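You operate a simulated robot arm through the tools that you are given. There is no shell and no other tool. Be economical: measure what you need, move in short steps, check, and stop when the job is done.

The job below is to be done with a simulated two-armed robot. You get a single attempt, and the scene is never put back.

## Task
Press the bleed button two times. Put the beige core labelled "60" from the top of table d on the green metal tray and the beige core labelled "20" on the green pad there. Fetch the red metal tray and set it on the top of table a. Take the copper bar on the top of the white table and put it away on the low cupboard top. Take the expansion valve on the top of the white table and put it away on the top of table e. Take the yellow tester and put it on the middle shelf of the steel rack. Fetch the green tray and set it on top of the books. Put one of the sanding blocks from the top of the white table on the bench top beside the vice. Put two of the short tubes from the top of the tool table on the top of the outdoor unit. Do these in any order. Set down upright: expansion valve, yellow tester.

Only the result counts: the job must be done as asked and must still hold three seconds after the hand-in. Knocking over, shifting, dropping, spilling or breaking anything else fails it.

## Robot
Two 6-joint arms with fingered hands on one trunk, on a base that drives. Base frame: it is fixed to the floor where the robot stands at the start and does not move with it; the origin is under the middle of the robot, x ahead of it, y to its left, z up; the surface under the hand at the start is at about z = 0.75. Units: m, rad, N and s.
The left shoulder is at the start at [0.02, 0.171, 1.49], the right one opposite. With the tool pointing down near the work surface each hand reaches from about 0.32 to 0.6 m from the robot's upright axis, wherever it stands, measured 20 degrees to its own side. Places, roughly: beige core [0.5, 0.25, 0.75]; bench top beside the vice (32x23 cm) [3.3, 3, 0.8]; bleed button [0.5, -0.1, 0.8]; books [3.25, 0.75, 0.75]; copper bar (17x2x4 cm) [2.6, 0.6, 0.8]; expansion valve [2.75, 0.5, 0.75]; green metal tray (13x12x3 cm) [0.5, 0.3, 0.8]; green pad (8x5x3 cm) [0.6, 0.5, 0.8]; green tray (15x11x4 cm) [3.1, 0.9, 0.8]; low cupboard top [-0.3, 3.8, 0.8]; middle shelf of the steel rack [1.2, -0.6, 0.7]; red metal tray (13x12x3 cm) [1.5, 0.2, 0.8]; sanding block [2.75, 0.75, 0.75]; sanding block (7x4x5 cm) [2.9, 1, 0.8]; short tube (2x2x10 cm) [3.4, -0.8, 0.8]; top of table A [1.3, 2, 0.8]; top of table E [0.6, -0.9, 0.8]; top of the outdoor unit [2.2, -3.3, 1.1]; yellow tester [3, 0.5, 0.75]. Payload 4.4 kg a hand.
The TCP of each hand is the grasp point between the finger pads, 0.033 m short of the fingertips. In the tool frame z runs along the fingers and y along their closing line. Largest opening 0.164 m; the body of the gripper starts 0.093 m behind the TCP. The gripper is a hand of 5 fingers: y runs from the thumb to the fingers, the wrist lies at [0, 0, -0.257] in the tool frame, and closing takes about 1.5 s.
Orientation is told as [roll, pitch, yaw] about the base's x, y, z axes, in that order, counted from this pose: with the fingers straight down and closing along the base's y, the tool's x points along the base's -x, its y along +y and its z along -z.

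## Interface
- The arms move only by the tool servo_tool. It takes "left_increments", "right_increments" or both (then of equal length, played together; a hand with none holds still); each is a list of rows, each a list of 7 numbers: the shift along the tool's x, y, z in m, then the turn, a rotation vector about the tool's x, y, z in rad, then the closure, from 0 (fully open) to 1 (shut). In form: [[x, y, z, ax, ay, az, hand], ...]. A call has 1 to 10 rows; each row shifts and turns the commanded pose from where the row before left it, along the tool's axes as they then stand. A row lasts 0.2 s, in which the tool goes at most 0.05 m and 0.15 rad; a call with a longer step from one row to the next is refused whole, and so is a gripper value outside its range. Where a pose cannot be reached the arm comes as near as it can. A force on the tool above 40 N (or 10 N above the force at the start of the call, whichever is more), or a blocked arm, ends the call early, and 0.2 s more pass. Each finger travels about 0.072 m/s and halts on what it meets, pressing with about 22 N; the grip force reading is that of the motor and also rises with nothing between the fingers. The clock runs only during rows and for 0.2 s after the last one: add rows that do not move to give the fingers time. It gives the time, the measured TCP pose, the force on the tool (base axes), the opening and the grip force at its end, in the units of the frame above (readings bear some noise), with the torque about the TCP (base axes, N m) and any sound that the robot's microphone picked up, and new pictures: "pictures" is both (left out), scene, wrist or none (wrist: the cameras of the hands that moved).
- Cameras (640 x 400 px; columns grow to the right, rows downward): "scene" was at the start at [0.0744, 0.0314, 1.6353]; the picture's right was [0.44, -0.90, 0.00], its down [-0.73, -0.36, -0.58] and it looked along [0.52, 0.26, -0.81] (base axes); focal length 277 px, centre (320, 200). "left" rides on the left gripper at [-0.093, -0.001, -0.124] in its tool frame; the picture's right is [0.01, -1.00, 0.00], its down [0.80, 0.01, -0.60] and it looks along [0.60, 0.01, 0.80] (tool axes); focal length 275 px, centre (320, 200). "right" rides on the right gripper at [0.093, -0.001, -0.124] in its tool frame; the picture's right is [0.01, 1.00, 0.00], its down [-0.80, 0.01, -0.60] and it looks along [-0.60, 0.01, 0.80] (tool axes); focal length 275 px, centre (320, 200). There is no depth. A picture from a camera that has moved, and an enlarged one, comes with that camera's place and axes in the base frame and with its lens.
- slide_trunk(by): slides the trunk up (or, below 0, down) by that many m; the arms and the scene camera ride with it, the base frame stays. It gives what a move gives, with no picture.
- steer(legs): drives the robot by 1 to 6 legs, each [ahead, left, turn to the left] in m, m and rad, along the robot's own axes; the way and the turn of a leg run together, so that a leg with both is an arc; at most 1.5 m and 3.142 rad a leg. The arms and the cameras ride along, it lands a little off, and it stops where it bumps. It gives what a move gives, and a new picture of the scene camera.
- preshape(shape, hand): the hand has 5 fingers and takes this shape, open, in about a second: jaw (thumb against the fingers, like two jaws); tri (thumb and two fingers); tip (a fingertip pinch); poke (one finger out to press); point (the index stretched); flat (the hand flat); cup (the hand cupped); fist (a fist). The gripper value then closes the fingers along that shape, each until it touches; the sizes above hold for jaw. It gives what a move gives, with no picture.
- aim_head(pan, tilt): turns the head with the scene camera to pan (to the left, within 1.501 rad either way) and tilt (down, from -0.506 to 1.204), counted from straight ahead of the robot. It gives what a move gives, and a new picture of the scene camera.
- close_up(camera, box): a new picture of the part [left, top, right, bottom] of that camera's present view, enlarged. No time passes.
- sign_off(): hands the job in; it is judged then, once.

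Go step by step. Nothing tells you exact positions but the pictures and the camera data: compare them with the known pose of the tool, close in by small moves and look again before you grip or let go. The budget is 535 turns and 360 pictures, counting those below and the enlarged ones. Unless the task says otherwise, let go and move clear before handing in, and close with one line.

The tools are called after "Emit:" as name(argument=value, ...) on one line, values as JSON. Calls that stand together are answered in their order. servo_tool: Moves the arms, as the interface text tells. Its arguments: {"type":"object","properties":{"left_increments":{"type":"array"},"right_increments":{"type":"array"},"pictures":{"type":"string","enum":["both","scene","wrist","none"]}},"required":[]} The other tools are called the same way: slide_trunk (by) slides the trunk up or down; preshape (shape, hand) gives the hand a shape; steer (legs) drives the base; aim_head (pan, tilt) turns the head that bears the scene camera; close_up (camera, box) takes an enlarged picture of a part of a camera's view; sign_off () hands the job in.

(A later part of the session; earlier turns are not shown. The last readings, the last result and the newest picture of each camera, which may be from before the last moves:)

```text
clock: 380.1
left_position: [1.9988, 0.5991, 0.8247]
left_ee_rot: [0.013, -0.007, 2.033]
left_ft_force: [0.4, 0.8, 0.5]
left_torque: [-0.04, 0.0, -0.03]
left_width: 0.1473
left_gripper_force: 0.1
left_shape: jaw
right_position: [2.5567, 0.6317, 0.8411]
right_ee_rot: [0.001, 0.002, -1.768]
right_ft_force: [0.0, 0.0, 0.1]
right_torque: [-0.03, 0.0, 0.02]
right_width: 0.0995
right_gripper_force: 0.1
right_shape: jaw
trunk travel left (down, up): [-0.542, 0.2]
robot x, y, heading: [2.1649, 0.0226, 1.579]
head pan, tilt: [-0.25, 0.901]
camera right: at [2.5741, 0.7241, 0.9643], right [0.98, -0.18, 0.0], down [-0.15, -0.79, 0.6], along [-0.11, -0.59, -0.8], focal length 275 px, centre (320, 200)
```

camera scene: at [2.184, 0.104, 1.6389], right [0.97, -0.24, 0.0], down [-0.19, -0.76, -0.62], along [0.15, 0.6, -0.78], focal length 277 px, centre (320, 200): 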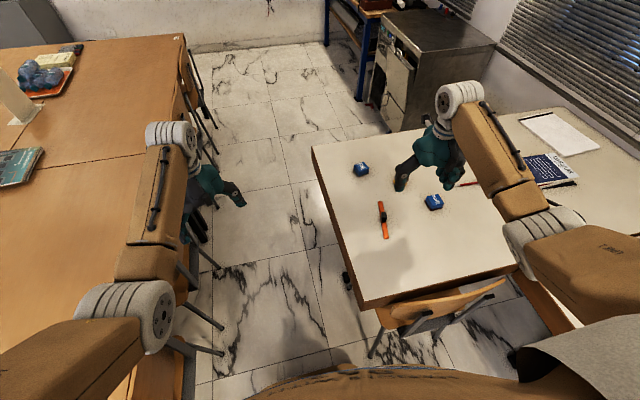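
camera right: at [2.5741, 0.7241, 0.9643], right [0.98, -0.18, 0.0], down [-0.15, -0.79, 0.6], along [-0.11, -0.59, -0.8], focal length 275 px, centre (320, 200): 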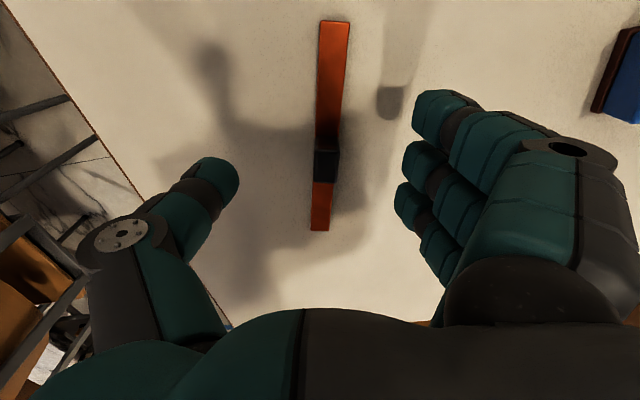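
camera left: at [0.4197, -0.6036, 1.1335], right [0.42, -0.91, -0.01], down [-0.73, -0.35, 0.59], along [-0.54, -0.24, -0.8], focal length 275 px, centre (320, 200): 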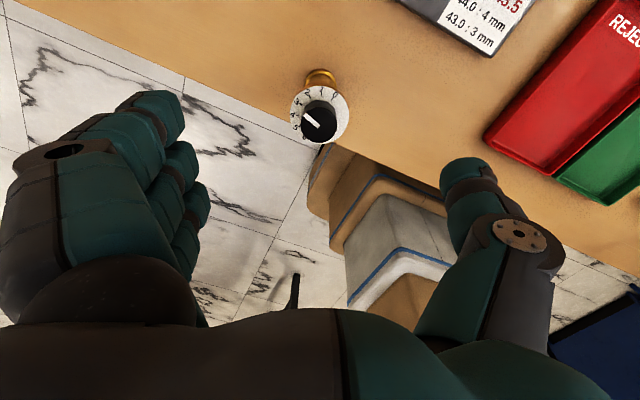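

Emit:
servo_tool(right_increments=[[0, 0.003, 0.02, 0, 0, 0, 0.5], [0, 0, 0.014, 0, 0, 0, 0.5], [0, 0, 0.003, 0, 0, 0, 0.6], [0, 0, 0, 0, 0, 0, 0.95], [0, 0, 0, 0, 0, 0, 0.95], [0, 0, 0, 0, 0, 0, 0.95], [0, 0, 0, 0, 0, 0, 0.95], [0, 0, 0, 0, 0, 0, 0.95]], pictures="wrist")

```text
clock: 381.9
left_position: [1.9993, 0.5979, 0.8254]
left_ee_rot: [0.013, -0.007, 2.033]
left_ft_force: [-0.4, -0.1, 0.2]
left_torque: [-0.02, 0.0, -0.02]
left_width: 0.1475
left_gripper_force: 0.1
left_shape: jaw
right_position: [2.5595, 0.6322, 0.8037]
right_ee_rot: [0.0, 0.004, -1.768]
right_ft_force: [0.5, -0.2, 0.6]
right_torque: [0.0, -0.03, 0.0]
right_width: 0.0101
right_gripper_force: 22.0
right_shape: jaw
trunk travel left (down, up): [-0.542, 0.2]
robot x, y, heading: [2.1671, 0.0209, 1.585]
head pan, tilt: [-0.25, 0.901]
camera right: at [2.5769, 0.7227, 0.9269], right [0.98, -0.18, 0.0], down [-0.15, -0.79, 0.6], along [-0.11, -0.59, -0.8], focal length 275 px, centre (320, 200)
```

right: 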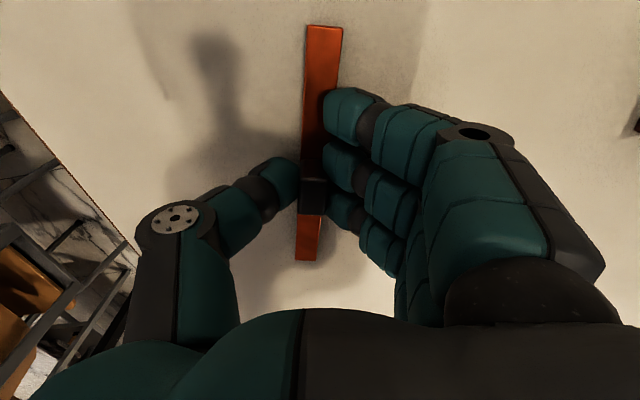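

Gripped across the black block. Lifting a little to check the hold.

Emit:
servo_tool(right_increments=[[0, 0, -0.02, 0, 0, 0, 0.95], [0, 0, -0.03, 0, 0, 0, 0.95], [0, 0, -0.03, 0, 0, 0, 0.95]], pictures="both")

```text
clock: 382.7
left_position: [1.9989, 0.5991, 0.8257]
left_ee_rot: [0.014, -0.007, 2.033]
left_ft_force: [-0.1, -0.7, 0.2]
left_torque: [0.0, -0.01, 0.02]
left_width: 0.1474
left_gripper_force: 0.0
left_shape: jaw
right_position: [2.5604, 0.6331, 0.8816]
right_ee_rot: [0.001, 0.003, -1.768]
right_ft_force: [0.1, -0.1, -1.3]
right_torque: [0.01, 0.03, 0.01]
right_width: 0.0099
right_gripper_force: 22.3
right_shape: jaw
trunk travel left (down, up): [-0.542, 0.2]
robot x, y, heading: [2.1666, 0.0206, 1.585]
head pan, tilt: [-0.25, 0.901]
camera scene: at [2.1838, 0.1074, 1.4388], right [0.97, -0.24, 0.0], down [-0.19, -0.76, -0.62], along [0.15, 0.6, -0.78], focal length 277 px, centre (320, 200)
camera right: at [2.5777, 0.7241, 1.005], right [0.98, -0.18, 0.0], down [-0.15, -0.79, 0.6], along [-0.11, -0.59, -0.8], focal length 275 px, centre (320, 200)
```

scene: 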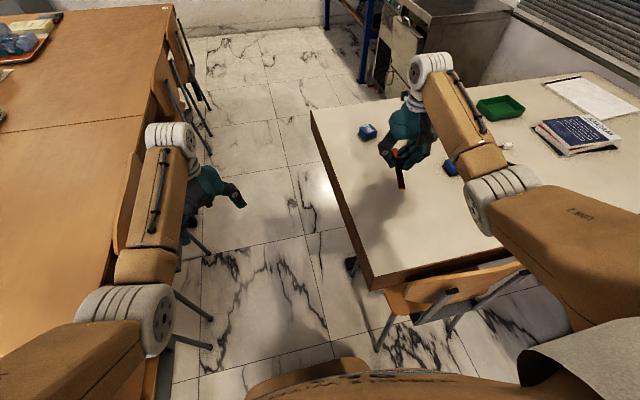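
right: 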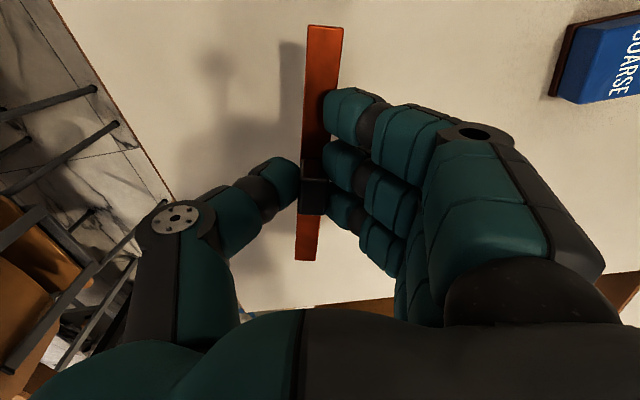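

The bar is held. Now for the red tray with the left hand: raise, shift the base, and approach tray at about (1.467, 0.187).

Emit:
slide_trunk(by=0.2)

Emit:
steer(legs=[[-0.27, 0, 0], [0, 0.13, 0]])

Emit:
servo_tool(left_increments=[[0, 0, -0.01, 0, 0, -0.14, 0], [0, 0, -0.01, 0, 0, -0.14, 0], [0, 0, -0.01, 0, 0, -0.14, 0], [0, 0, 0, 0, 0, -0.14, 0], [0, 0, 0, 0, 0, -0.14, 0], [0, 0, 0, 0, 0, -0.14, 0], [0, 0, 0, 0, 0, -0.14, 0], [0, 0, 0, 0, 0, -0.12, 0]], pictures="none")

Emit:
aim_head(pan=0.7, tilt=0.9)

```text
clock: 384.8
left_position: [1.9994, 0.5979, 1.0233]
left_ee_rot: [0.015, -0.006, 2.034]
left_ft_force: [-0.5, -0.2, 0.2]
left_torque: [0.01, 0.01, 0.0]
left_width: 0.1476
left_gripper_force: 0.1
left_shape: jaw
right_position: [2.5593, 0.631, 1.0828]
right_ee_rot: [0.001, 0.003, -1.769]
right_ft_force: [0.3, -0.3, -1.8]
right_torque: [0.0, 0.01, 0.01]
right_width: 0.0102
right_gripper_force: 21.7
right_shape: jaw
trunk travel left (down, up): [-0.742, 0.0]
robot x, y, heading: [2.1677, 0.0188, 1.581]
head pan, tilt: [-0.25, 0.901]
```

```text
clock: 387.6
left_position: [1.8764, 0.3285, 1.0241]
left_ee_rot: [0.014, -0.007, 2.029]
left_ft_force: [-0.1, 0.4, 0.3]
left_torque: [-0.01, -0.01, 0.01]
left_width: 0.1474
left_gripper_force: 0.0
left_shape: jaw
right_position: [2.436, 0.3585, 1.0832]
right_ee_rot: [0.001, 0.003, -1.773]
right_ft_force: [0.1, -0.3, -0.9]
right_torque: [0.02, -0.04, -0.01]
right_width: 0.0102
right_gripper_force: 21.6
right_shape: jaw
trunk travel left (down, up): [-0.742, 0.0]
robot x, y, heading: [2.0373, -0.2535, 1.568]
head pan, tilt: [-0.25, 0.901]
camera scene: at [2.0571, -0.1673, 1.6389], right [0.97, -0.24, 0.0], down [-0.19, -0.76, -0.62], along [0.15, 0.6, -0.78], focal length 277 px, centre (320, 200)
```

scene: 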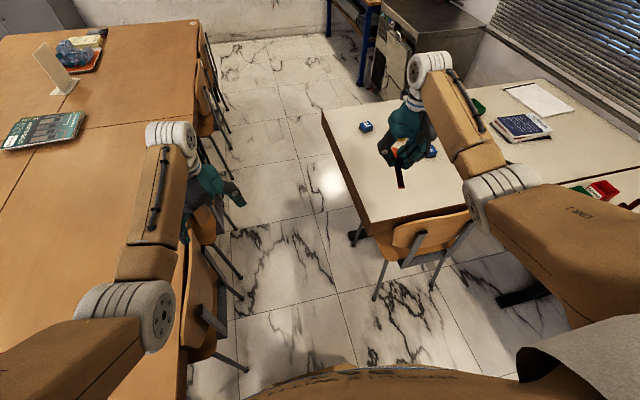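

```text
clock: 389.4
left_position: [1.8647, 0.3186, 1.0493]
left_ee_rot: [0.001, -0.023, 2.834]
left_ft_force: [0.5, 0.6, 0.1]
left_torque: [-0.03, 0.02, 0.02]
left_width: 0.164
left_gripper_force: 0.0
left_shape: jaw
left hand out of reach, approached as far as the arm can: row 6, 7, 8
right_position: [2.4369, 0.3594, 1.0828]
right_ee_rot: [0.0, 0.002, -1.774]
right_ft_force: [0.6, -0.1, -1.1]
right_torque: [-0.02, 0.0, 0.03]
right_width: 0.0102
right_gripper_force: 22.5
right_shape: jaw
trunk travel left (down, up): [-0.742, 0.0]
robot x, y, heading: [2.0419, -0.2518, 1.577]
head pan, tilt: [-0.25, 0.901]
```

```text
clock: 390.7
left_position: [1.8653, 0.3191, 1.0503]
left_ee_rot: [0.001, -0.025, 2.833]
left_ft_force: [0.5, -0.5, -0.6]
left_torque: [-0.01, -0.03, 0.02]
left_width: 0.1639
left_gripper_force: 0.1
left_shape: jaw
right_position: [2.4367, 0.357, 1.0838]
right_ee_rot: [0.0, 0.003, -1.776]
right_ft_force: [-0.2, -0.6, -1.2]
right_torque: [-0.01, -0.01, -0.01]
right_width: 0.0101
right_gripper_force: 22.0
right_shape: jaw
trunk travel left (down, up): [-0.742, 0.0]
robot x, y, heading: [2.0387, -0.2489, 1.575]
head pan, tilt: [0.7, 0.901]
camera scene: at [1.9906, -0.1834, 1.6389], right [0.76, 0.65, 0.0], down [0.51, -0.6, -0.62], along [-0.4, 0.47, -0.78], focal length 277 px, centre (320, 200)
```

scene: 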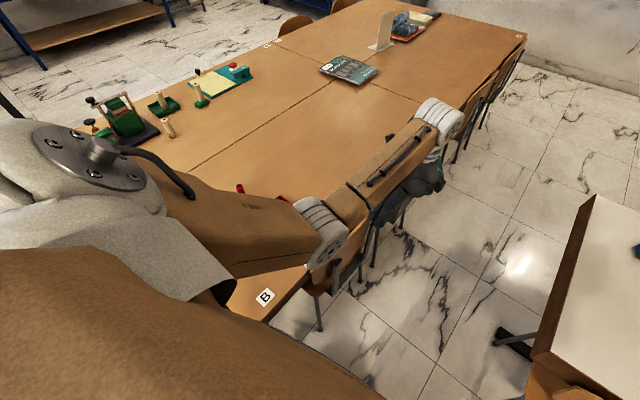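

Emit:
servo_tool(left_increments=[[-0.0377, 0.0274, 0, 0, 0, 0, 0], [-0.0377, 0.0274, 0, 0, 0, 0, 0], [-0.0377, 0.0274, 0, 0, 0, 0, 0], [-0.0377, 0.0274, 0, 0, 0, 0, 0], [-0.0377, 0.0274, 0, 0, 0, 0, 0], [-0.0377, 0.0274, 0, 0, 0, 0, 0], [-0.0377, 0.0274, 0, 0, 0, 0, 0], [-0.0377, 0.0274, 0, 0, 0, 0, 0], [-0.0377, 0.0274, 0, 0, 0, 0, 0]], pictures="both")

```text
clock: 392.7
left_position: [1.4632, 0.1868, 1.06]
left_ee_rot: [-0.002, -0.023, 2.833]
left_ft_force: [-0.8, 0.0, 0.3]
left_torque: [0.01, -0.02, -0.01]
left_width: 0.1638
left_gripper_force: 0.0
left_shape: jaw
right_position: [2.4354, 0.3569, 1.0843]
right_ee_rot: [0.001, 0.004, -1.775]
right_ft_force: [0.4, -0.2, 0.1]
right_torque: [0.02, -0.1, 0.03]
right_width: 0.0102
right_gripper_force: 21.7
right_shape: jaw
trunk travel left (down, up): [-0.742, 0.0]
robot x, y, heading: [2.0373, -0.2515, 1.579]
head pan, tilt: [0.7, 0.901]
camera scene: at [1.989, -0.1845, 1.6389], right [0.76, 0.65, 0.0], down [0.51, -0.6, -0.62], along [-0.4, 0.47, -0.78], focal length 277 px, centre (320, 200)
camera left: at [1.3795, 0.2154, 1.1866], right [0.32, 0.95, 0.0], down [0.77, -0.26, 0.58], along [0.55, -0.18, -0.81], focal length 275 px, centre (320, 200)
```

scene: 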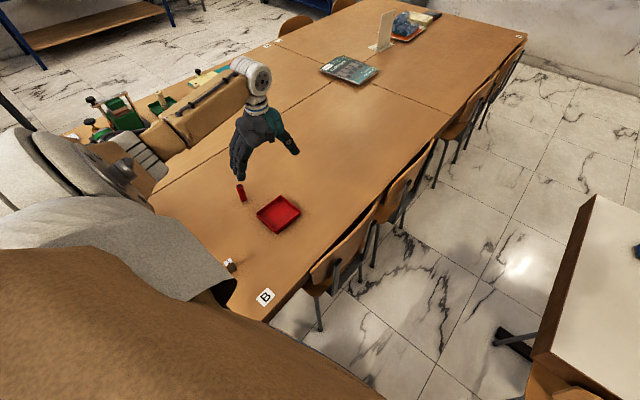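
left: 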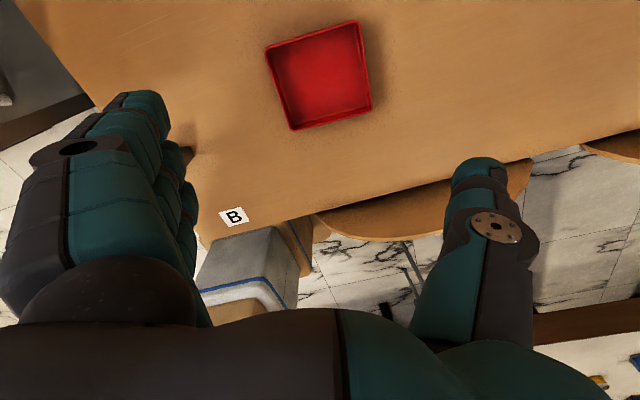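

Tray centre ≈(1.462, 0.192), aligned with x/y. Rotating a bit to align the jaws and descending.

Emit:
servo_tool(left_increments=[[0, 0, 0.04, 0, 0.02, -0.11, 0], [0, 0, 0.04, 0, 0, -0.11, 0], [0, 0, 0.04, 0, 0, 0, 0], [0, 0, 0.03, 0, 0, 0, 0]], pictures="wrist")

```text
clock: 393.7
left_position: [1.4645, 0.1884, 0.9062]
left_ee_rot: [-0.002, -0.004, 3.054]
left_ft_force: [0.0, 0.9, -0.4]
left_torque: [0.04, -0.02, 0.0]
left_width: 0.1638
left_gripper_force: 0.0
left_shape: jaw
right_position: [2.4365, 0.3589, 1.0827]
right_ee_rot: [0.0, 0.004, -1.773]
right_ft_force: [-0.2, 0.2, -1.7]
right_torque: [0.02, -0.03, 0.02]
right_width: 0.0101
right_gripper_force: 21.8
right_shape: jaw
trunk travel left (down, up): [-0.742, 0.0]
robot x, y, heading: [2.043, -0.253, 1.573]
head pan, tilt: [0.7, 0.901]
camera left: at [1.373, 0.1973, 1.0311], right [0.1, 0.99, 0.0], down [0.8, -0.08, 0.6], along [0.59, -0.06, -0.8], focal length 275 px, centre (320, 200)
```

left: 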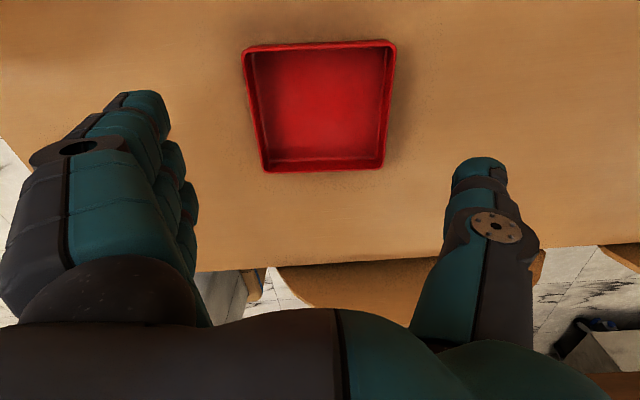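

Centred. Lower with the trunk by 0.1, then the final bit with the arm.

Emit:
slide_trunk(by=-0.1)

Emit:
servo_tool(left_increments=[[-0.002, 0, 0.01, 0, 0, 0, 0], [0, 0, 0.007, 0, 0, 0, 0]], pictures="wrist")

```text
clock: 395.0
left_position: [1.4659, 0.1883, 0.8081]
left_ee_rot: [-0.001, -0.005, 3.053]
left_ft_force: [-0.6, 0.7, 0.0]
left_torque: [-0.01, 0.04, 0.0]
left_width: 0.164
left_gripper_force: 0.1
left_shape: jaw
right_position: [2.4367, 0.3588, 0.9839]
right_ee_rot: [0.0, 0.005, -1.775]
right_ft_force: [-0.2, 0.1, -2.0]
right_torque: [0.02, -0.03, -0.04]
right_width: 0.0103
right_gripper_force: 22.0
right_shape: jaw
trunk travel left (down, up): [-0.642, 0.1]
robot x, y, heading: [2.0383, -0.2513, 1.58]
head pan, tilt: [0.7, 0.901]
```

```text
clock: 395.6
left_position: [1.4631, 0.1883, 0.7921]
left_ee_rot: [-0.003, -0.002, 3.052]
left_ft_force: [-0.4, -0.1, -0.3]
left_torque: [0.01, 0.01, 0.01]
left_width: 0.1639
left_gripper_force: 0.1
left_shape: jaw
right_position: [2.4364, 0.3584, 0.984]
right_ee_rot: [0.0, 0.004, -1.775]
right_ft_force: [0.3, 0.0, -1.3]
right_torque: [0.03, 0.01, -0.01]
right_width: 0.0099
right_gripper_force: 21.9
right_shape: jaw
trunk travel left (down, up): [-0.642, 0.1]
robot x, y, heading: [2.0379, -0.2497, 1.574]
head pan, tilt: [0.7, 0.901]
camera left: at [1.3711, 0.197, 0.917], right [0.1, 0.99, 0.0], down [0.8, -0.08, 0.6], along [0.59, -0.06, -0.8], focal length 275 px, centre (320, 200)
```

left: 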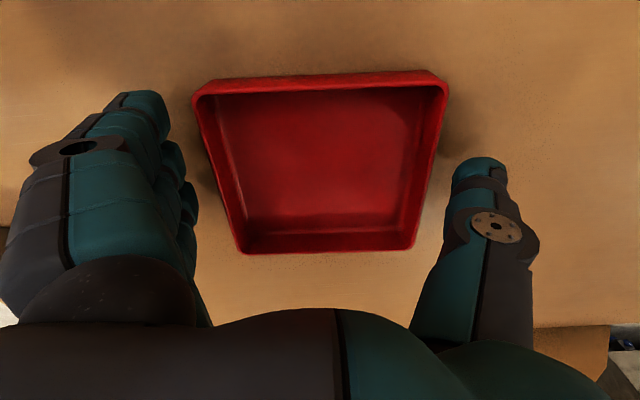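

Emit:
servo_tool(left_increments=[[0, 0, 0.002, 0, 0, 0, 0.1], [0, 0, 0, 0, 0, 0, 0.3], [0, 0, 0, 0, 0, 0, 0.5], [0, 0, 0, 0, 0, 0, 0.6], [0, 0, 0, 0, 0, 0, 0.6]], pictures="wrist")

```text
clock: 396.8
left_position: [1.4629, 0.1891, 0.7908]
left_ee_rot: [-0.001, -0.004, 3.053]
left_ft_force: [0.2, 1.0, 0.1]
left_torque: [0.24, -0.06, 0.06]
left_width: 0.1254
left_gripper_force: 22.2
left_shape: jaw
right_position: [2.4371, 0.3583, 0.9839]
right_ee_rot: [0.0, 0.004, -1.776]
right_ft_force: [1.0, 0.9, -1.2]
right_torque: [0.01, 0.01, 0.0]
right_width: 0.0101
right_gripper_force: 22.7
right_shape: jaw
trunk travel left (down, up): [-0.642, 0.1]
robot x, y, heading: [2.0385, -0.2477, 1.576]
head pan, tilt: [0.7, 0.901]
camera left: at [1.3717, 0.198, 0.9148], right [0.1, 0.99, 0.0], down [0.8, -0.08, 0.6], along [0.59, -0.06, -0.8], focal length 275 px, centre (320, 200)
```

left: 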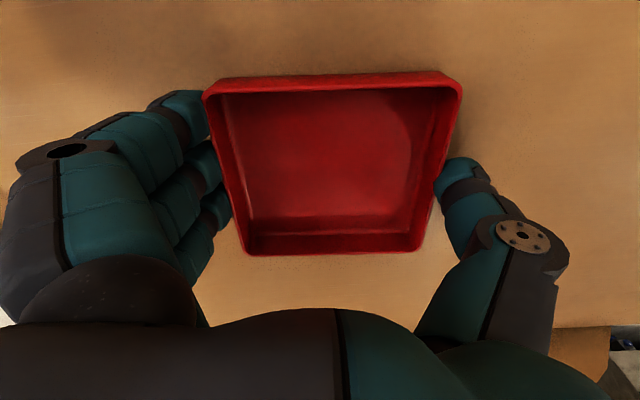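

Gripped across the walls (125 mm). Lifting with the arm, keeping the gripper value.

Emit:
servo_tool(left_increments=[[0, 0, -0.015, 0, 0, 0, 0.7], [0, 0, -0.03, 0, 0, 0, 0.7], [0, 0, -0.04, 0, 0, 0, 0.7], [0, 0, -0.04, 0, 0, 0, 0.7], [0, 0, -0.04, 0, 0, 0, 0.7]], pictures="both")

```text
clock: 398.0
left_position: [1.465, 0.1895, 0.9558]
left_ee_rot: [-0.002, -0.004, 3.052]
left_ft_force: [-0.3, 0.2, -4.4]
left_torque: [-0.02, 0.01, 0.03]
left_width: 0.1253
left_gripper_force: 21.6
left_shape: jaw
right_position: [2.4358, 0.3589, 0.9835]
right_ee_rot: [0.001, 0.004, -1.775]
right_ft_force: [0.1, 0.4, -1.2]
right_torque: [0.04, 0.0, 0.0]
right_width: 0.0101
right_gripper_force: 21.9
right_shape: jaw
trunk travel left (down, up): [-0.642, 0.1]
robot x, y, heading: [2.0423, -0.2507, 1.573]
head pan, tilt: [0.7, 0.901]
camera scene: at [1.9903, -0.1824, 1.5389], right [0.76, 0.65, 0.0], down [0.51, -0.6, -0.62], along [-0.4, 0.47, -0.78], focal length 277 px, centre (320, 200)
camera left: at [1.3735, 0.1986, 1.0797], right [0.1, 0.99, 0.0], down [0.8, -0.08, 0.6], along [0.59, -0.06, -0.8], focal length 275 px, centre (320, 200)
```

scene: 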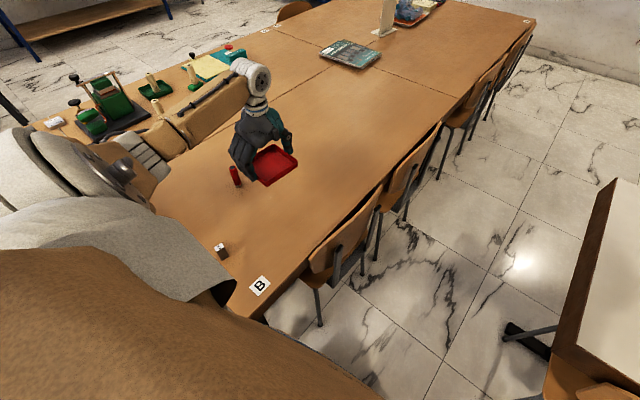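
left: 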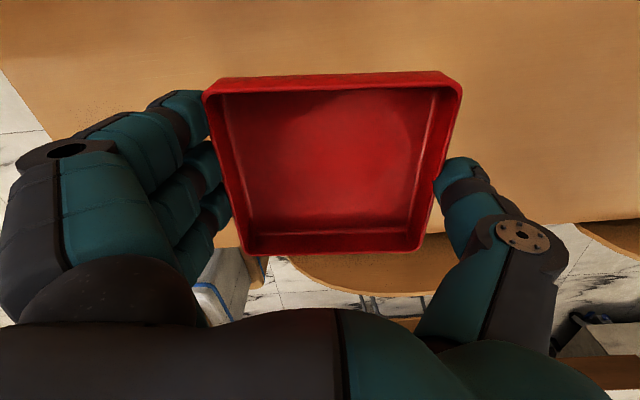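

Tray is level in the left hand. Raise the trunk and bring the left hand to the front for driving.

Emit:
slide_trunk(by=0.1)

Emit:
servo_tool(left_increments=[[0.043, -0.018, 0, 0, 0, 0.06, 0.7], [0.043, -0.018, 0, 0, 0, 0.06, 0.7], [0.043, -0.018, 0, 0, 0, 0.06, 0.7], [0.043, -0.018, 0, 0, 0, 0.06, 0.7], [0.043, -0.012, 0, 0, 0, 0.06, 0.7], [0.043, -0.01, 0, 0, 0, 0.06, 0.7], [0.043, -0.008, 0, 0, 0, 0.06, 0.7], [0.043, -0.006, 0, 0, 0, 0.06, 0.7], [0.03, -0.006, 0, 0, 0, 0.06, 0.7]], pictures="scene")

```text
clock: 399.3
left_position: [1.4634, 0.1884, 1.0557]
left_ee_rot: [-0.002, -0.003, 3.052]
left_ft_force: [-0.6, 0.1, -4.1]
left_torque: [-0.01, 0.02, -0.01]
left_width: 0.1254
left_gripper_force: 22.2
left_shape: jaw
right_position: [2.4352, 0.3594, 1.0833]
right_ee_rot: [-0.001, 0.003, -1.772]
right_ft_force: [-0.6, -0.3, -1.9]
right_torque: [0.01, -0.01, -0.01]
right_width: 0.0103
right_gripper_force: 21.5
right_shape: jaw
trunk travel left (down, up): [-0.742, 0.0]
robot x, y, heading: [2.0403, -0.2517, 1.57]
head pan, tilt: [0.7, 0.901]
```

```text
clock: 401.3
left_position: [1.8337, 0.1979, 1.0107]
left_ee_rot: [-0.001, -0.006, 2.513]
left_ft_force: [0.2, -0.3, -2.4]
left_torque: [0.02, 0.05, -0.05]
left_width: 0.1257
left_gripper_force: 22.2
left_shape: jaw
left hand out of reach, approached as far as the arm can: row 6, 7, 8, 9
right_position: [2.4376, 0.359, 1.0833]
right_ee_rot: [0.0, 0.004, -1.772]
right_ft_force: [0.3, -0.3, -1.0]
right_torque: [0.03, 0.0, 0.02]
right_width: 0.0102
right_gripper_force: 22.1
right_shape: jaw
trunk travel left (down, up): [-0.742, 0.0]
robot x, y, heading: [2.0398, -0.2519, 1.571]
head pan, tilt: [0.7, 0.901]
camera scene: at [1.9914, -0.1837, 1.639], right [0.76, 0.65, 0.0], down [0.51, -0.6, -0.62], along [-0.4, 0.47, -0.78], focal length 277 px, centre (320, 200)
```

scene: 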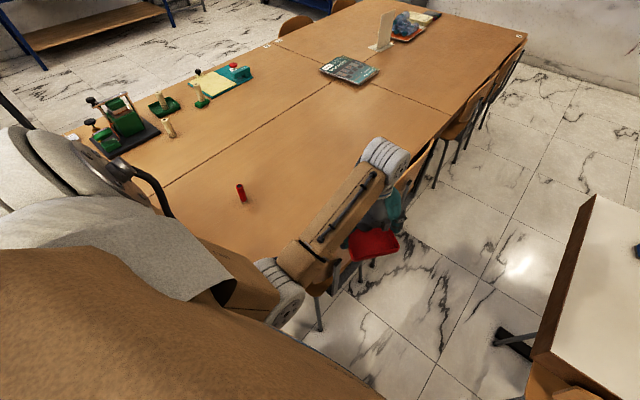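

Now the long way round: back south, west through the corridor, then north along the near side.

Emit:
steer(legs=[[-1.1, 0, 0], [-1.1, 0, 0], [0, 1.3, 0], [0, 1.25, 0]])

Emit:
aim_head(pan=0, tilt=0.55)

```text
clock: 424.4
left_position: [-0.8084, -1.9076, 1.0103]
left_ee_rot: [-0.001, -0.006, 2.514]
left_ft_force: [0.7, -0.3, -3.8]
left_torque: [0.01, 0.01, 0.0]
left_width: 0.1257
left_gripper_force: 22.4
left_shape: jaw
right_position: [-0.2044, -1.7461, 1.0828]
right_ee_rot: [-0.001, 0.005, -1.774]
right_ft_force: [-0.3, 0.3, -1.3]
right_torque: [0.0, -0.05, 0.0]
right_width: 0.0099
right_gripper_force: 21.9
right_shape: jaw
trunk travel left (down, up): [-0.742, 0.0]
robot x, y, heading: [-0.6022, -2.354, 1.581]
head pan, tilt: [0.7, 0.901]
camera scene: at [-0.6508, -2.2886, 1.6389], right [0.76, 0.65, 0.0], down [0.51, -0.6, -0.62], along [-0.4, 0.47, -0.78], focal length 277 px, centre (320, 200)
```

scene: 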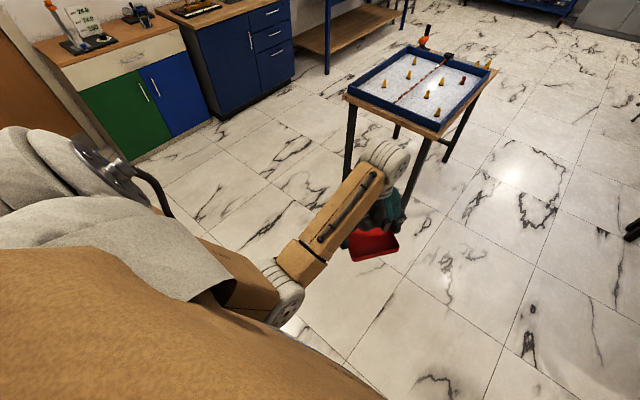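

```text
clock: 425.4
left_position: [-0.8088, -1.9069, 1.0105]
left_ee_rot: [-0.001, -0.006, 2.513]
left_ft_force: [-0.8, -0.6, -3.8]
left_torque: [-0.03, 0.04, 0.02]
left_width: 0.1254
left_gripper_force: 22.6
left_shape: jaw
right_position: [-0.2046, -1.7466, 1.0822]
right_ee_rot: [0.001, 0.004, -1.773]
right_ft_force: [-0.2, 0.8, -1.0]
right_torque: [0.05, 0.05, 0.02]
right_width: 0.01
right_gripper_force: 22.4
right_shape: jaw
trunk travel left (down, up): [-0.742, 0.0]
robot x, y, heading: [-0.6009, -2.3547, 1.579]
head pan, tilt: [0.0, 0.55]
camera scene: at [-0.6022, -2.2563, 1.6681], right [1.0, 0.01, 0.0], down [0.0, -0.52, -0.85], along [0.0, 0.85, -0.52], focal length 277 px, centre (320, 200)
```

scene: 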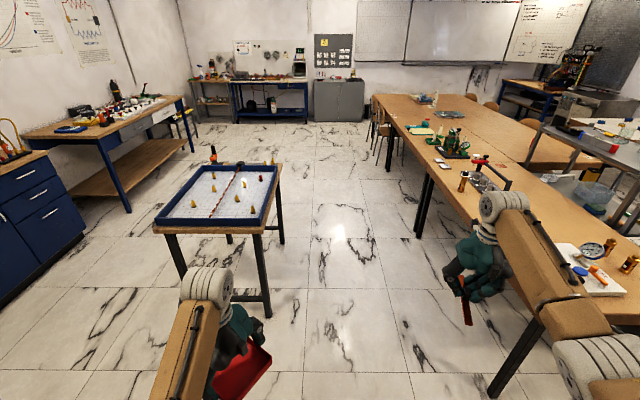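

The path north is clear. Driving up toward the cupboard.

Emit:
steer(legs=[[0.3, -0.27, -0.01], [1.5, 0, 0], [1.5, 0, 0], [1.5, 0, 0]])

```text
clock: 449.1
left_position: [-0.5195, 2.9124, 1.0112]
left_ee_rot: [-0.002, -0.004, 2.505]
left_ft_force: [0.2, 0.2, -3.3]
left_torque: [-0.03, 0.03, 0.02]
left_width: 0.1254
left_gripper_force: 21.9
left_shape: jaw
right_position: [0.0852, 3.0677, 1.0817]
right_ee_rot: [0.0, 0.002, -1.783]
right_ft_force: [-0.4, -0.2, -1.6]
right_torque: [-0.02, -0.01, 0.01]
right_width: 0.0102
right_gripper_force: 21.8
right_shape: jaw
trunk travel left (down, up): [-0.742, 0.0]
robot x, y, heading: [-0.3169, 2.4589, 1.566]
head pan, tilt: [0.0, 0.55]
camera scene: at [-0.3161, 2.5617, 1.6682], right [1.0, 0.0, 0.0], down [0.0, -0.52, -0.85], along [0.0, 0.85, -0.52], focal length 277 px, centre (320, 200)
```

scene: 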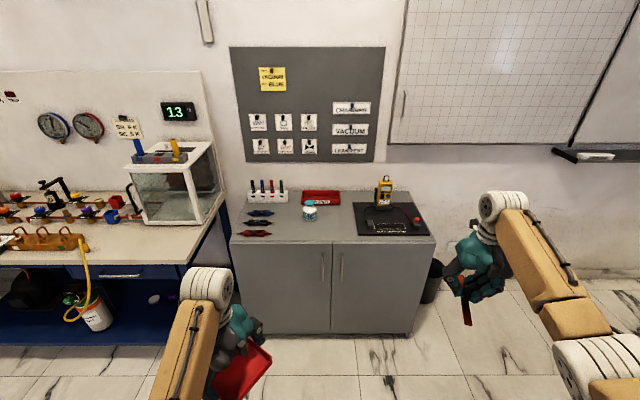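

The cupboard has a free strip between the cup and the black pad at about x -0.22, y 3.70–3.88. I bring the right hand inward and then roll up.

Emit:
servo_tool(right_increments=[[-0.009, -0.041, 0, 0, 0, 0, 0.95], [-0.009, -0.041, 0, 0, 0, 0, 0.95], [-0.009, -0.041, 0, 0, 0, 0, 0.95], [-0.009, -0.041, 0, 0, 0, 0, 0.95], [-0.009, -0.041, 0, 0, 0, 0, 0.95], [-0.009, -0.04, 0, 0, 0, 0, 0.95]], pictures="none")

Emit:
steer(legs=[[0.5, 0.05, 0]])

Emit:
aim_head(pan=0, tilt=0.9)

```text
clock: 450.5
left_position: [-0.5201, 2.9125, 1.0118]
left_ee_rot: [-0.003, -0.005, 2.502]
left_ft_force: [-0.5, 0.1, -4.1]
left_torque: [0.01, -0.04, 0.03]
left_width: 0.1253
left_gripper_force: 22.4
left_shape: jaw
right_position: [-0.1663, 3.0648, 1.0814]
right_ee_rot: [0.003, 0.004, -1.783]
right_ft_force: [0.3, -0.5, -1.0]
right_torque: [0.02, -0.02, 0.04]
right_width: 0.0099
right_gripper_force: 22.2
right_shape: jaw
trunk travel left (down, up): [-0.742, 0.0]
robot x, y, heading: [-0.3122, 2.4598, 1.57]
head pan, tilt: [0.0, 0.55]
```

```text
clock: 453.5
left_position: [-0.5724, 3.4142, 1.0099]
left_ee_rot: [-0.003, -0.005, 2.513]
left_ft_force: [-0.1, 0.6, -2.7]
left_torque: [0.01, 0.0, 0.0]
left_width: 0.1254
left_gripper_force: 21.6
left_shape: jaw
right_position: [-0.219, 3.5677, 1.0804]
right_ee_rot: [0.0, 0.002, -1.772]
right_ft_force: [0.9, 0.3, -1.1]
right_torque: [0.01, -0.01, -0.01]
right_width: 0.0099
right_gripper_force: 22.1
right_shape: jaw
trunk travel left (down, up): [-0.742, 0.0]
robot x, y, heading: [-0.3627, 2.9674, 1.574]
head pan, tilt: [0.0, 0.55]
camera scene: at [-0.3669, 3.0648, 1.6681], right [1.0, 0.0, 0.0], down [0.0, -0.52, -0.85], along [0.0, 0.85, -0.52], focal length 277 px, centre (320, 200)
```

scene: 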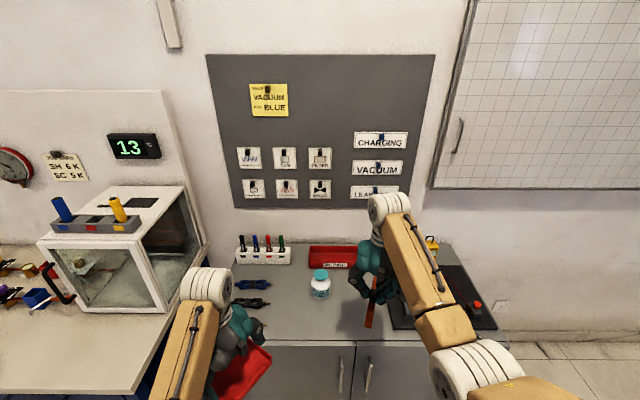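

```text
clock: 454.3
left_position: [-0.5733, 3.4131, 1.0102]
left_ee_rot: [-0.002, -0.008, 2.517]
left_ft_force: [-0.4, -0.5, -3.5]
left_torque: [-0.01, 0.01, 0.01]
left_width: 0.1255
left_gripper_force: 22.1
left_shape: jaw
right_position: [-0.2201, 3.5678, 1.0803]
right_ee_rot: [0.0, 0.003, -1.774]
right_ft_force: [-0.5, -0.1, -0.8]
right_torque: [0.02, -0.01, 0.0]
right_width: 0.01
right_gripper_force: 21.9
right_shape: jaw
trunk travel left (down, up): [-0.742, 0.0]
robot x, y, heading: [-0.3622, 2.9616, 1.574]
head pan, tilt: [0.0, 0.901]
camera scene: at [-0.3667, 3.0495, 1.639], right [1.0, 0.0, 0.0], down [0.0, -0.78, -0.62], along [0.0, 0.62, -0.78], focal length 277 px, centre (320, 200)
```

scene: 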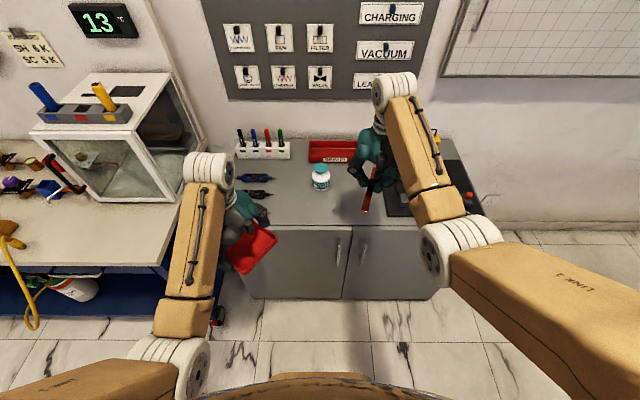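

Emit:
steer(legs=[[0.18, 0, 0]])

Emit:
servo_tool(right_increments=[[0, 0, 0.04, 0, 0, 0, 0.95], [0, 0, 0.04, 0, 0, 0, 0.95], [0, 0, 0.04, 0, 0, 0, 0.95]], pictures="wrist")

```text
clock: 455.8
left_position: [-0.5725, 3.5927, 1.0108]
left_ee_rot: [0.001, -0.006, 2.508]
left_ft_force: [0.2, 0.5, -3.6]
left_torque: [-0.09, 0.0, -0.01]
left_width: 0.1255
left_gripper_force: 21.8
left_shape: jaw
right_position: [-0.2194, 3.7462, 1.0799]
right_ee_rot: [0.0, 0.004, -1.777]
right_ft_force: [-0.2, -0.1, -0.8]
right_torque: [-0.05, -0.01, -0.02]
right_width: 0.0101
right_gripper_force: 22.1
right_shape: jaw
trunk travel left (down, up): [-0.742, 0.0]
robot x, y, heading: [-0.3638, 3.1427, 1.573]
head pan, tilt: [0.0, 0.901]
camera scene: at [-0.3671, 3.2288, 1.6388], right [1.0, 0.0, 0.0], down [0.0, -0.78, -0.62], along [0.0, 0.62, -0.78], focal length 277 px, centre (320, 200)
```

scene: 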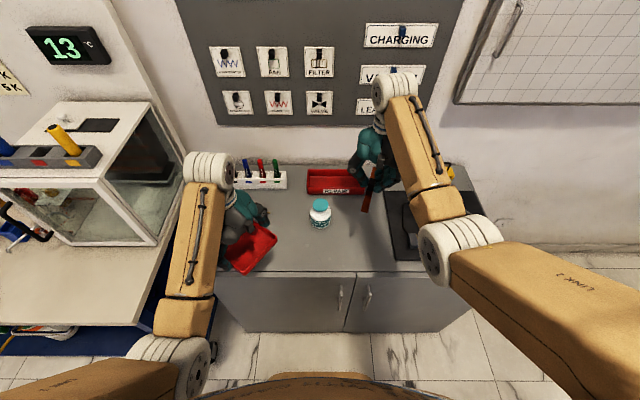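

```text
clock: 456.6
left_position: [-0.5722, 3.5902, 1.0114]
left_ee_rot: [-0.001, -0.005, 2.51]
left_ft_force: [-0.8, 0.1, -3.2]
left_torque: [0.02, 0.0, 0.0]
left_width: 0.1252
left_gripper_force: 22.1
left_shape: jaw
right_position: [-0.2199, 3.7493, 0.9618]
right_ee_rot: [0.0, 0.005, -1.777]
right_ft_force: [-0.3, 0.2, -1.9]
right_torque: [-0.03, -0.02, -0.01]
right_width: 0.01
right_gripper_force: 22.7
right_shape: jaw
trunk travel left (down, up): [-0.742, 0.0]
robot x, y, heading: [-0.3653, 3.1399, 1.572]
head pan, tilt: [0.0, 0.901]
camera right: at [-0.2017, 3.8402, 1.0843], right [0.98, -0.19, 0.0], down [-0.15, -0.79, 0.6], along [-0.11, -0.59, -0.8], focal length 275 px, centre (320, 200)
```

right: 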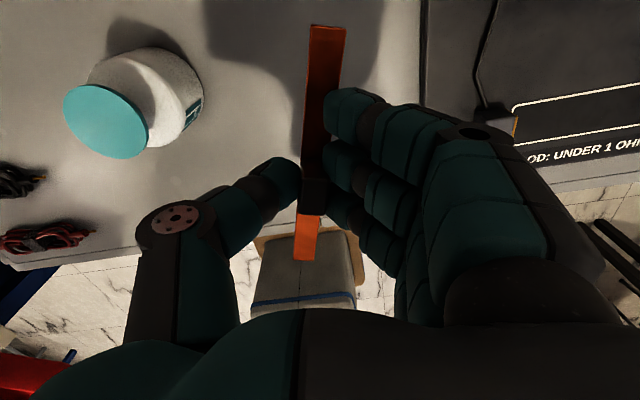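

Emit:
servo_tool(right_increments=[[0, 0, 0.03, 0, 0, 0, 0.95], [0, 0, 0.03, 0, 0, 0, 0.95], [0, 0, 0.02, 0, 0, 0, 0.95]], pictures="wrist")

```text
clock: 457.4
left_position: [-0.5738, 3.5915, 1.0098]
left_ee_rot: [-0.001, -0.006, 2.51]
left_ft_force: [-0.4, 0.0, -3.4]
left_torque: [0.01, 0.02, 0.0]
left_width: 0.1256
left_gripper_force: 22.3
left_shape: jaw
right_position: [-0.2177, 3.7491, 0.8782]
right_ee_rot: [0.001, 0.004, -1.776]
right_ft_force: [-0.7, 0.1, -1.4]
right_torque: [-0.05, 0.0, -0.02]
right_width: 0.0101
right_gripper_force: 22.0
right_shape: jaw
trunk travel left (down, up): [-0.742, 0.0]
robot x, y, heading: [-0.3643, 3.141, 1.574]
head pan, tilt: [0.0, 0.901]
camera right: at [-0.1989, 3.8398, 1.0021], right [0.98, -0.19, 0.0], down [-0.15, -0.79, 0.6], along [-0.11, -0.59, -0.8], focal length 275 px, centre (320, 200)
```

right: 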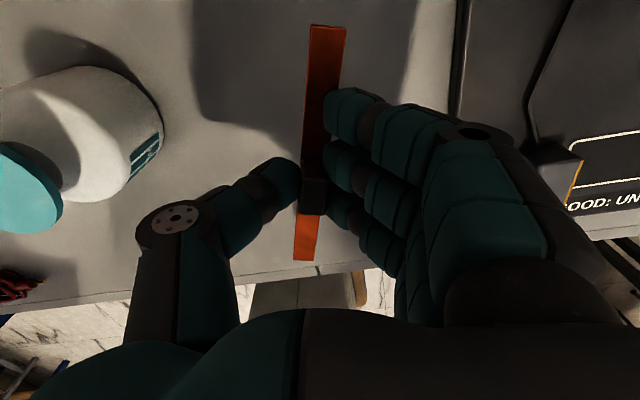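

Emit:
servo_tool(right_increments=[[0, 0, 0.02, 0, 0, 0, 0.95], [0, 0, 0.01, 0, 0, 0, 0.95]], pictures="none")

Emit:
servo_tool(right_increments=[[0, 0, 0.006, 0, 0, 0, 0.95]], pictures="none")

Emit:
servo_tool(right_increments=[[0, 0, 0.006, 0, 0, 0, 0.95]], pictures="none")

```text
clock: 458.0
left_position: [-0.5718, 3.5916, 1.0101]
left_ee_rot: [-0.002, -0.004, 2.51]
left_ft_force: [0.6, 0.0, -4.5]
left_torque: [0.01, -0.01, 0.0]
left_width: 0.1254
left_gripper_force: 21.7
left_shape: jaw
right_position: [-0.211, 3.7367, 0.8547]
right_ee_rot: [0.0, 0.002, -1.777]
right_ft_force: [-1.1, -0.4, -1.2]
right_torque: [0.0, -0.02, -0.02]
right_width: 0.0104
right_gripper_force: 21.8
right_shape: jaw
right hand out of reach, approached as far as the arm can: row 1, 2
trunk travel left (down, up): [-0.742, 0.0]
robot x, y, heading: [-0.3633, 3.1432, 1.572]
head pan, tilt: [0.0, 0.901]
```

```text
clock: 458.4
left_position: [-0.5713, 3.5902, 1.0116]
left_ee_rot: [-0.002, -0.004, 2.511]
left_ft_force: [0.1, 0.3, -3.0]
left_torque: [-0.05, 0.04, 0.02]
left_width: 0.1253
left_gripper_force: 22.1
left_shape: jaw
right_position: [-0.21, 3.7353, 0.8523]
right_ee_rot: [-0.001, 0.001, -1.776]
right_ft_force: [-0.2, 0.6, -2.0]
right_torque: [0.03, 0.0, 0.01]
right_width: 0.0102
right_gripper_force: 22.1
right_shape: jaw
right hand out of reach, approached as far as the arm can: row 1
trunk travel left (down, up): [-0.742, 0.0]
robot x, y, heading: [-0.3688, 3.1385, 1.573]
head pan, tilt: [0.0, 0.901]
```

```text
clock: 458.8
left_position: [-0.5724, 3.5911, 1.0109]
left_ee_rot: [-0.003, -0.006, 2.512]
left_ft_force: [0.1, -1.2, -3.7]
left_torque: [-0.02, 0.02, -0.01]
left_width: 0.1253
left_gripper_force: 22.0
left_shape: jaw
right_position: [-0.2071, 3.7335, 0.8492]
right_ee_rot: [0.0, 0.002, -1.777]
right_ft_force: [-0.8, 0.1, -1.0]
right_torque: [-0.01, 0.0, 0.01]
right_width: 0.0103
right_gripper_force: 21.2
right_shape: jaw
right hand out of reach, approached as far as the arm can: row 1
trunk travel left (down, up): [-0.742, 0.0]
robot x, y, heading: [-0.3644, 3.1415, 1.568]
head pan, tilt: [0.0, 0.901]
```

Emit:
slide_trunk(by=-0.025)

Emit:
slide_trunk(by=-0.01)

Emit:
servo_tool(right_increments=[[0, 0, 0, 0, 0, 0, 0.95]], pictures="wrist")

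```text
clock: 459.3
left_position: [-0.5718, 3.589, 0.9907]
left_ee_rot: [-0.003, -0.005, 2.512]
left_ft_force: [0.3, 0.6, -3.7]
left_torque: [-0.05, 0.02, 0.01]
left_width: 0.1253
left_gripper_force: 21.7
left_shape: jaw
right_position: [-0.2086, 3.7374, 0.838]
right_ee_rot: [-0.003, 0.01, -1.776]
right_ft_force: [-1.4, -5.4, 17.4]
right_torque: [-0.13, -0.04, 0.03]
right_width: 0.0117
right_gripper_force: 22.7
right_shape: jaw
trunk travel left (down, up): [-0.723, 0.019]
robot x, y, heading: [-0.3703, 3.141, 1.576]
head pan, tilt: [0.0, 0.901]
stopped: the force on the tool passed its limit at 46 N (the readings are from after the stop); the commanded pose is now the measured one
```

```text
clock: 459.7
left_position: [-0.5716, 3.5895, 0.986]
left_ee_rot: [-0.001, -0.005, 2.509]
left_ft_force: [0.3, 0.4, -3.2]
left_torque: [-0.06, 0.04, 0.0]
left_width: 0.1254
left_gripper_force: 22.3
left_shape: jaw
right_position: [-0.2099, 3.7405, 0.8375]
right_ee_rot: [-0.003, 0.017, -1.773]
right_ft_force: [0.0, -4.7, 19.9]
right_torque: [-0.14, -0.06, 0.04]
right_width: 0.0119
right_gripper_force: 21.9
right_shape: jaw
trunk travel left (down, up): [-0.718, 0.024]
robot x, y, heading: [-0.3646, 3.143, 1.57]
head pan, tilt: [0.0, 0.901]
stopped: the force on the tool passed its limit at 45 N (the readings are from after the stop); the commanded pose is now the measured one
```

```text
clock: 460.1
left_position: [-0.5719, 3.5908, 0.987]
left_ee_rot: [-0.003, -0.005, 2.51]
left_ft_force: [-0.7, 0.0, -3.3]
left_torque: [-0.01, 0.02, 0.03]
left_width: 0.1251
left_gripper_force: 22.2
left_shape: jaw
right_position: [-0.209, 3.7428, 0.837]
right_ee_rot: [-0.004, 0.018, -1.773]
right_ft_force: [-0.3, 0.5, 18.6]
right_torque: [0.03, -0.05, 0.03]
right_width: 0.0119
right_gripper_force: 21.9
right_shape: jaw
trunk travel left (down, up): [-0.718, 0.024]
robot x, y, heading: [-0.3677, 3.1465, 1.574]
head pan, tilt: [0.0, 0.901]
camera right: at [-0.1916, 3.8311, 0.9617], right [0.98, -0.19, 0.0], down [-0.15, -0.8, 0.58], along [-0.11, -0.57, -0.81], focal length 275 px, centre (320, 200)
```

right: 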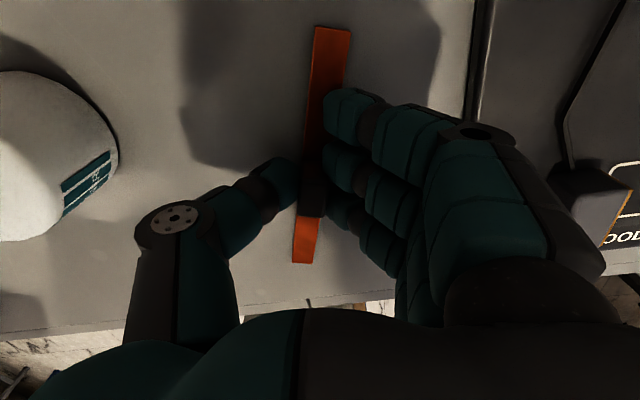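

The bar rests on the cupboard (surface ≈0.80). Unload and open moderately.

Emit:
slide_trunk(by=0.004)

Emit:
servo_tool(right_increments=[[0, 0, 0, 0, 0, 0, 0.88], [0, 0, 0, 0, 0, 0, 0.84], [0, 0, 0, 0, 0, 0, 0.78], [0, 0, 0, 0, 0, 0, 0.7], [0, 0, 0, 0, 0, 0, 0.65], [0, 0, 0, 0, 0, 0, 0.65]], pictures="wrist")

```text
clock: 460.6
left_position: [-0.5721, 3.5908, 0.9905]
left_ee_rot: [-0.001, -0.005, 2.509]
left_ft_force: [-0.3, 0.1, -3.2]
left_torque: [0.0, 0.02, -0.03]
left_width: 0.1254
left_gripper_force: 21.4
left_shape: jaw
right_position: [-0.2077, 3.7393, 0.8393]
right_ee_rot: [-0.002, 0.011, -1.774]
right_ft_force: [-0.1, 1.9, 2.6]
right_torque: [0.07, -0.04, 0.03]
right_width: 0.0119
right_gripper_force: 21.5
right_shape: jaw
trunk travel left (down, up): [-0.722, 0.02]
robot x, y, heading: [-0.3673, 3.1416, 1.574]
head pan, tilt: [0.0, 0.901]
```

```text
clock: 462.1
left_position: [-0.5722, 3.5908, 0.9917]
left_ee_rot: [-0.001, -0.005, 2.509]
left_ft_force: [-0.9, 0.1, -4.0]
left_torque: [-0.03, 0.04, -0.03]
left_width: 0.1255
left_gripper_force: 21.7
left_shape: jaw
right_position: [-0.2083, 3.7404, 0.8388]
right_ee_rot: [-0.003, 0.014, -1.772]
right_ft_force: [-0.3, 0.1, -0.7]
right_torque: [-0.01, 0.01, -0.01]
right_width: 0.0568
right_gripper_force: 0.0
right_shape: jaw
trunk travel left (down, up): [-0.722, 0.02]
robot x, y, heading: [-0.3652, 3.1403, 1.573]
head pan, tilt: [0.0, 0.901]
camera right: at [-0.1907, 3.8303, 0.9629], right [0.98, -0.19, 0.0], down [-0.15, -0.79, 0.59], along [-0.11, -0.58, -0.81], focal length 275 px, centre (320, 200)
```

right: 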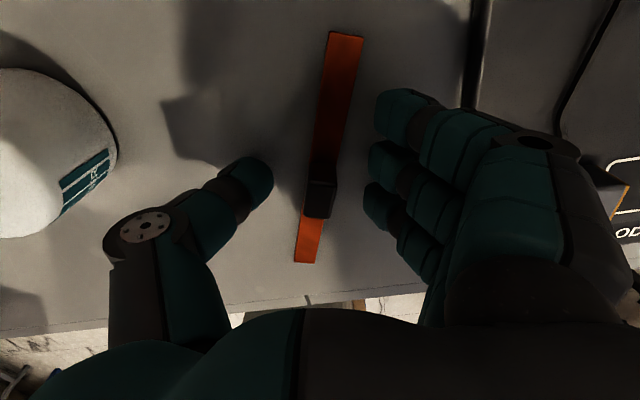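

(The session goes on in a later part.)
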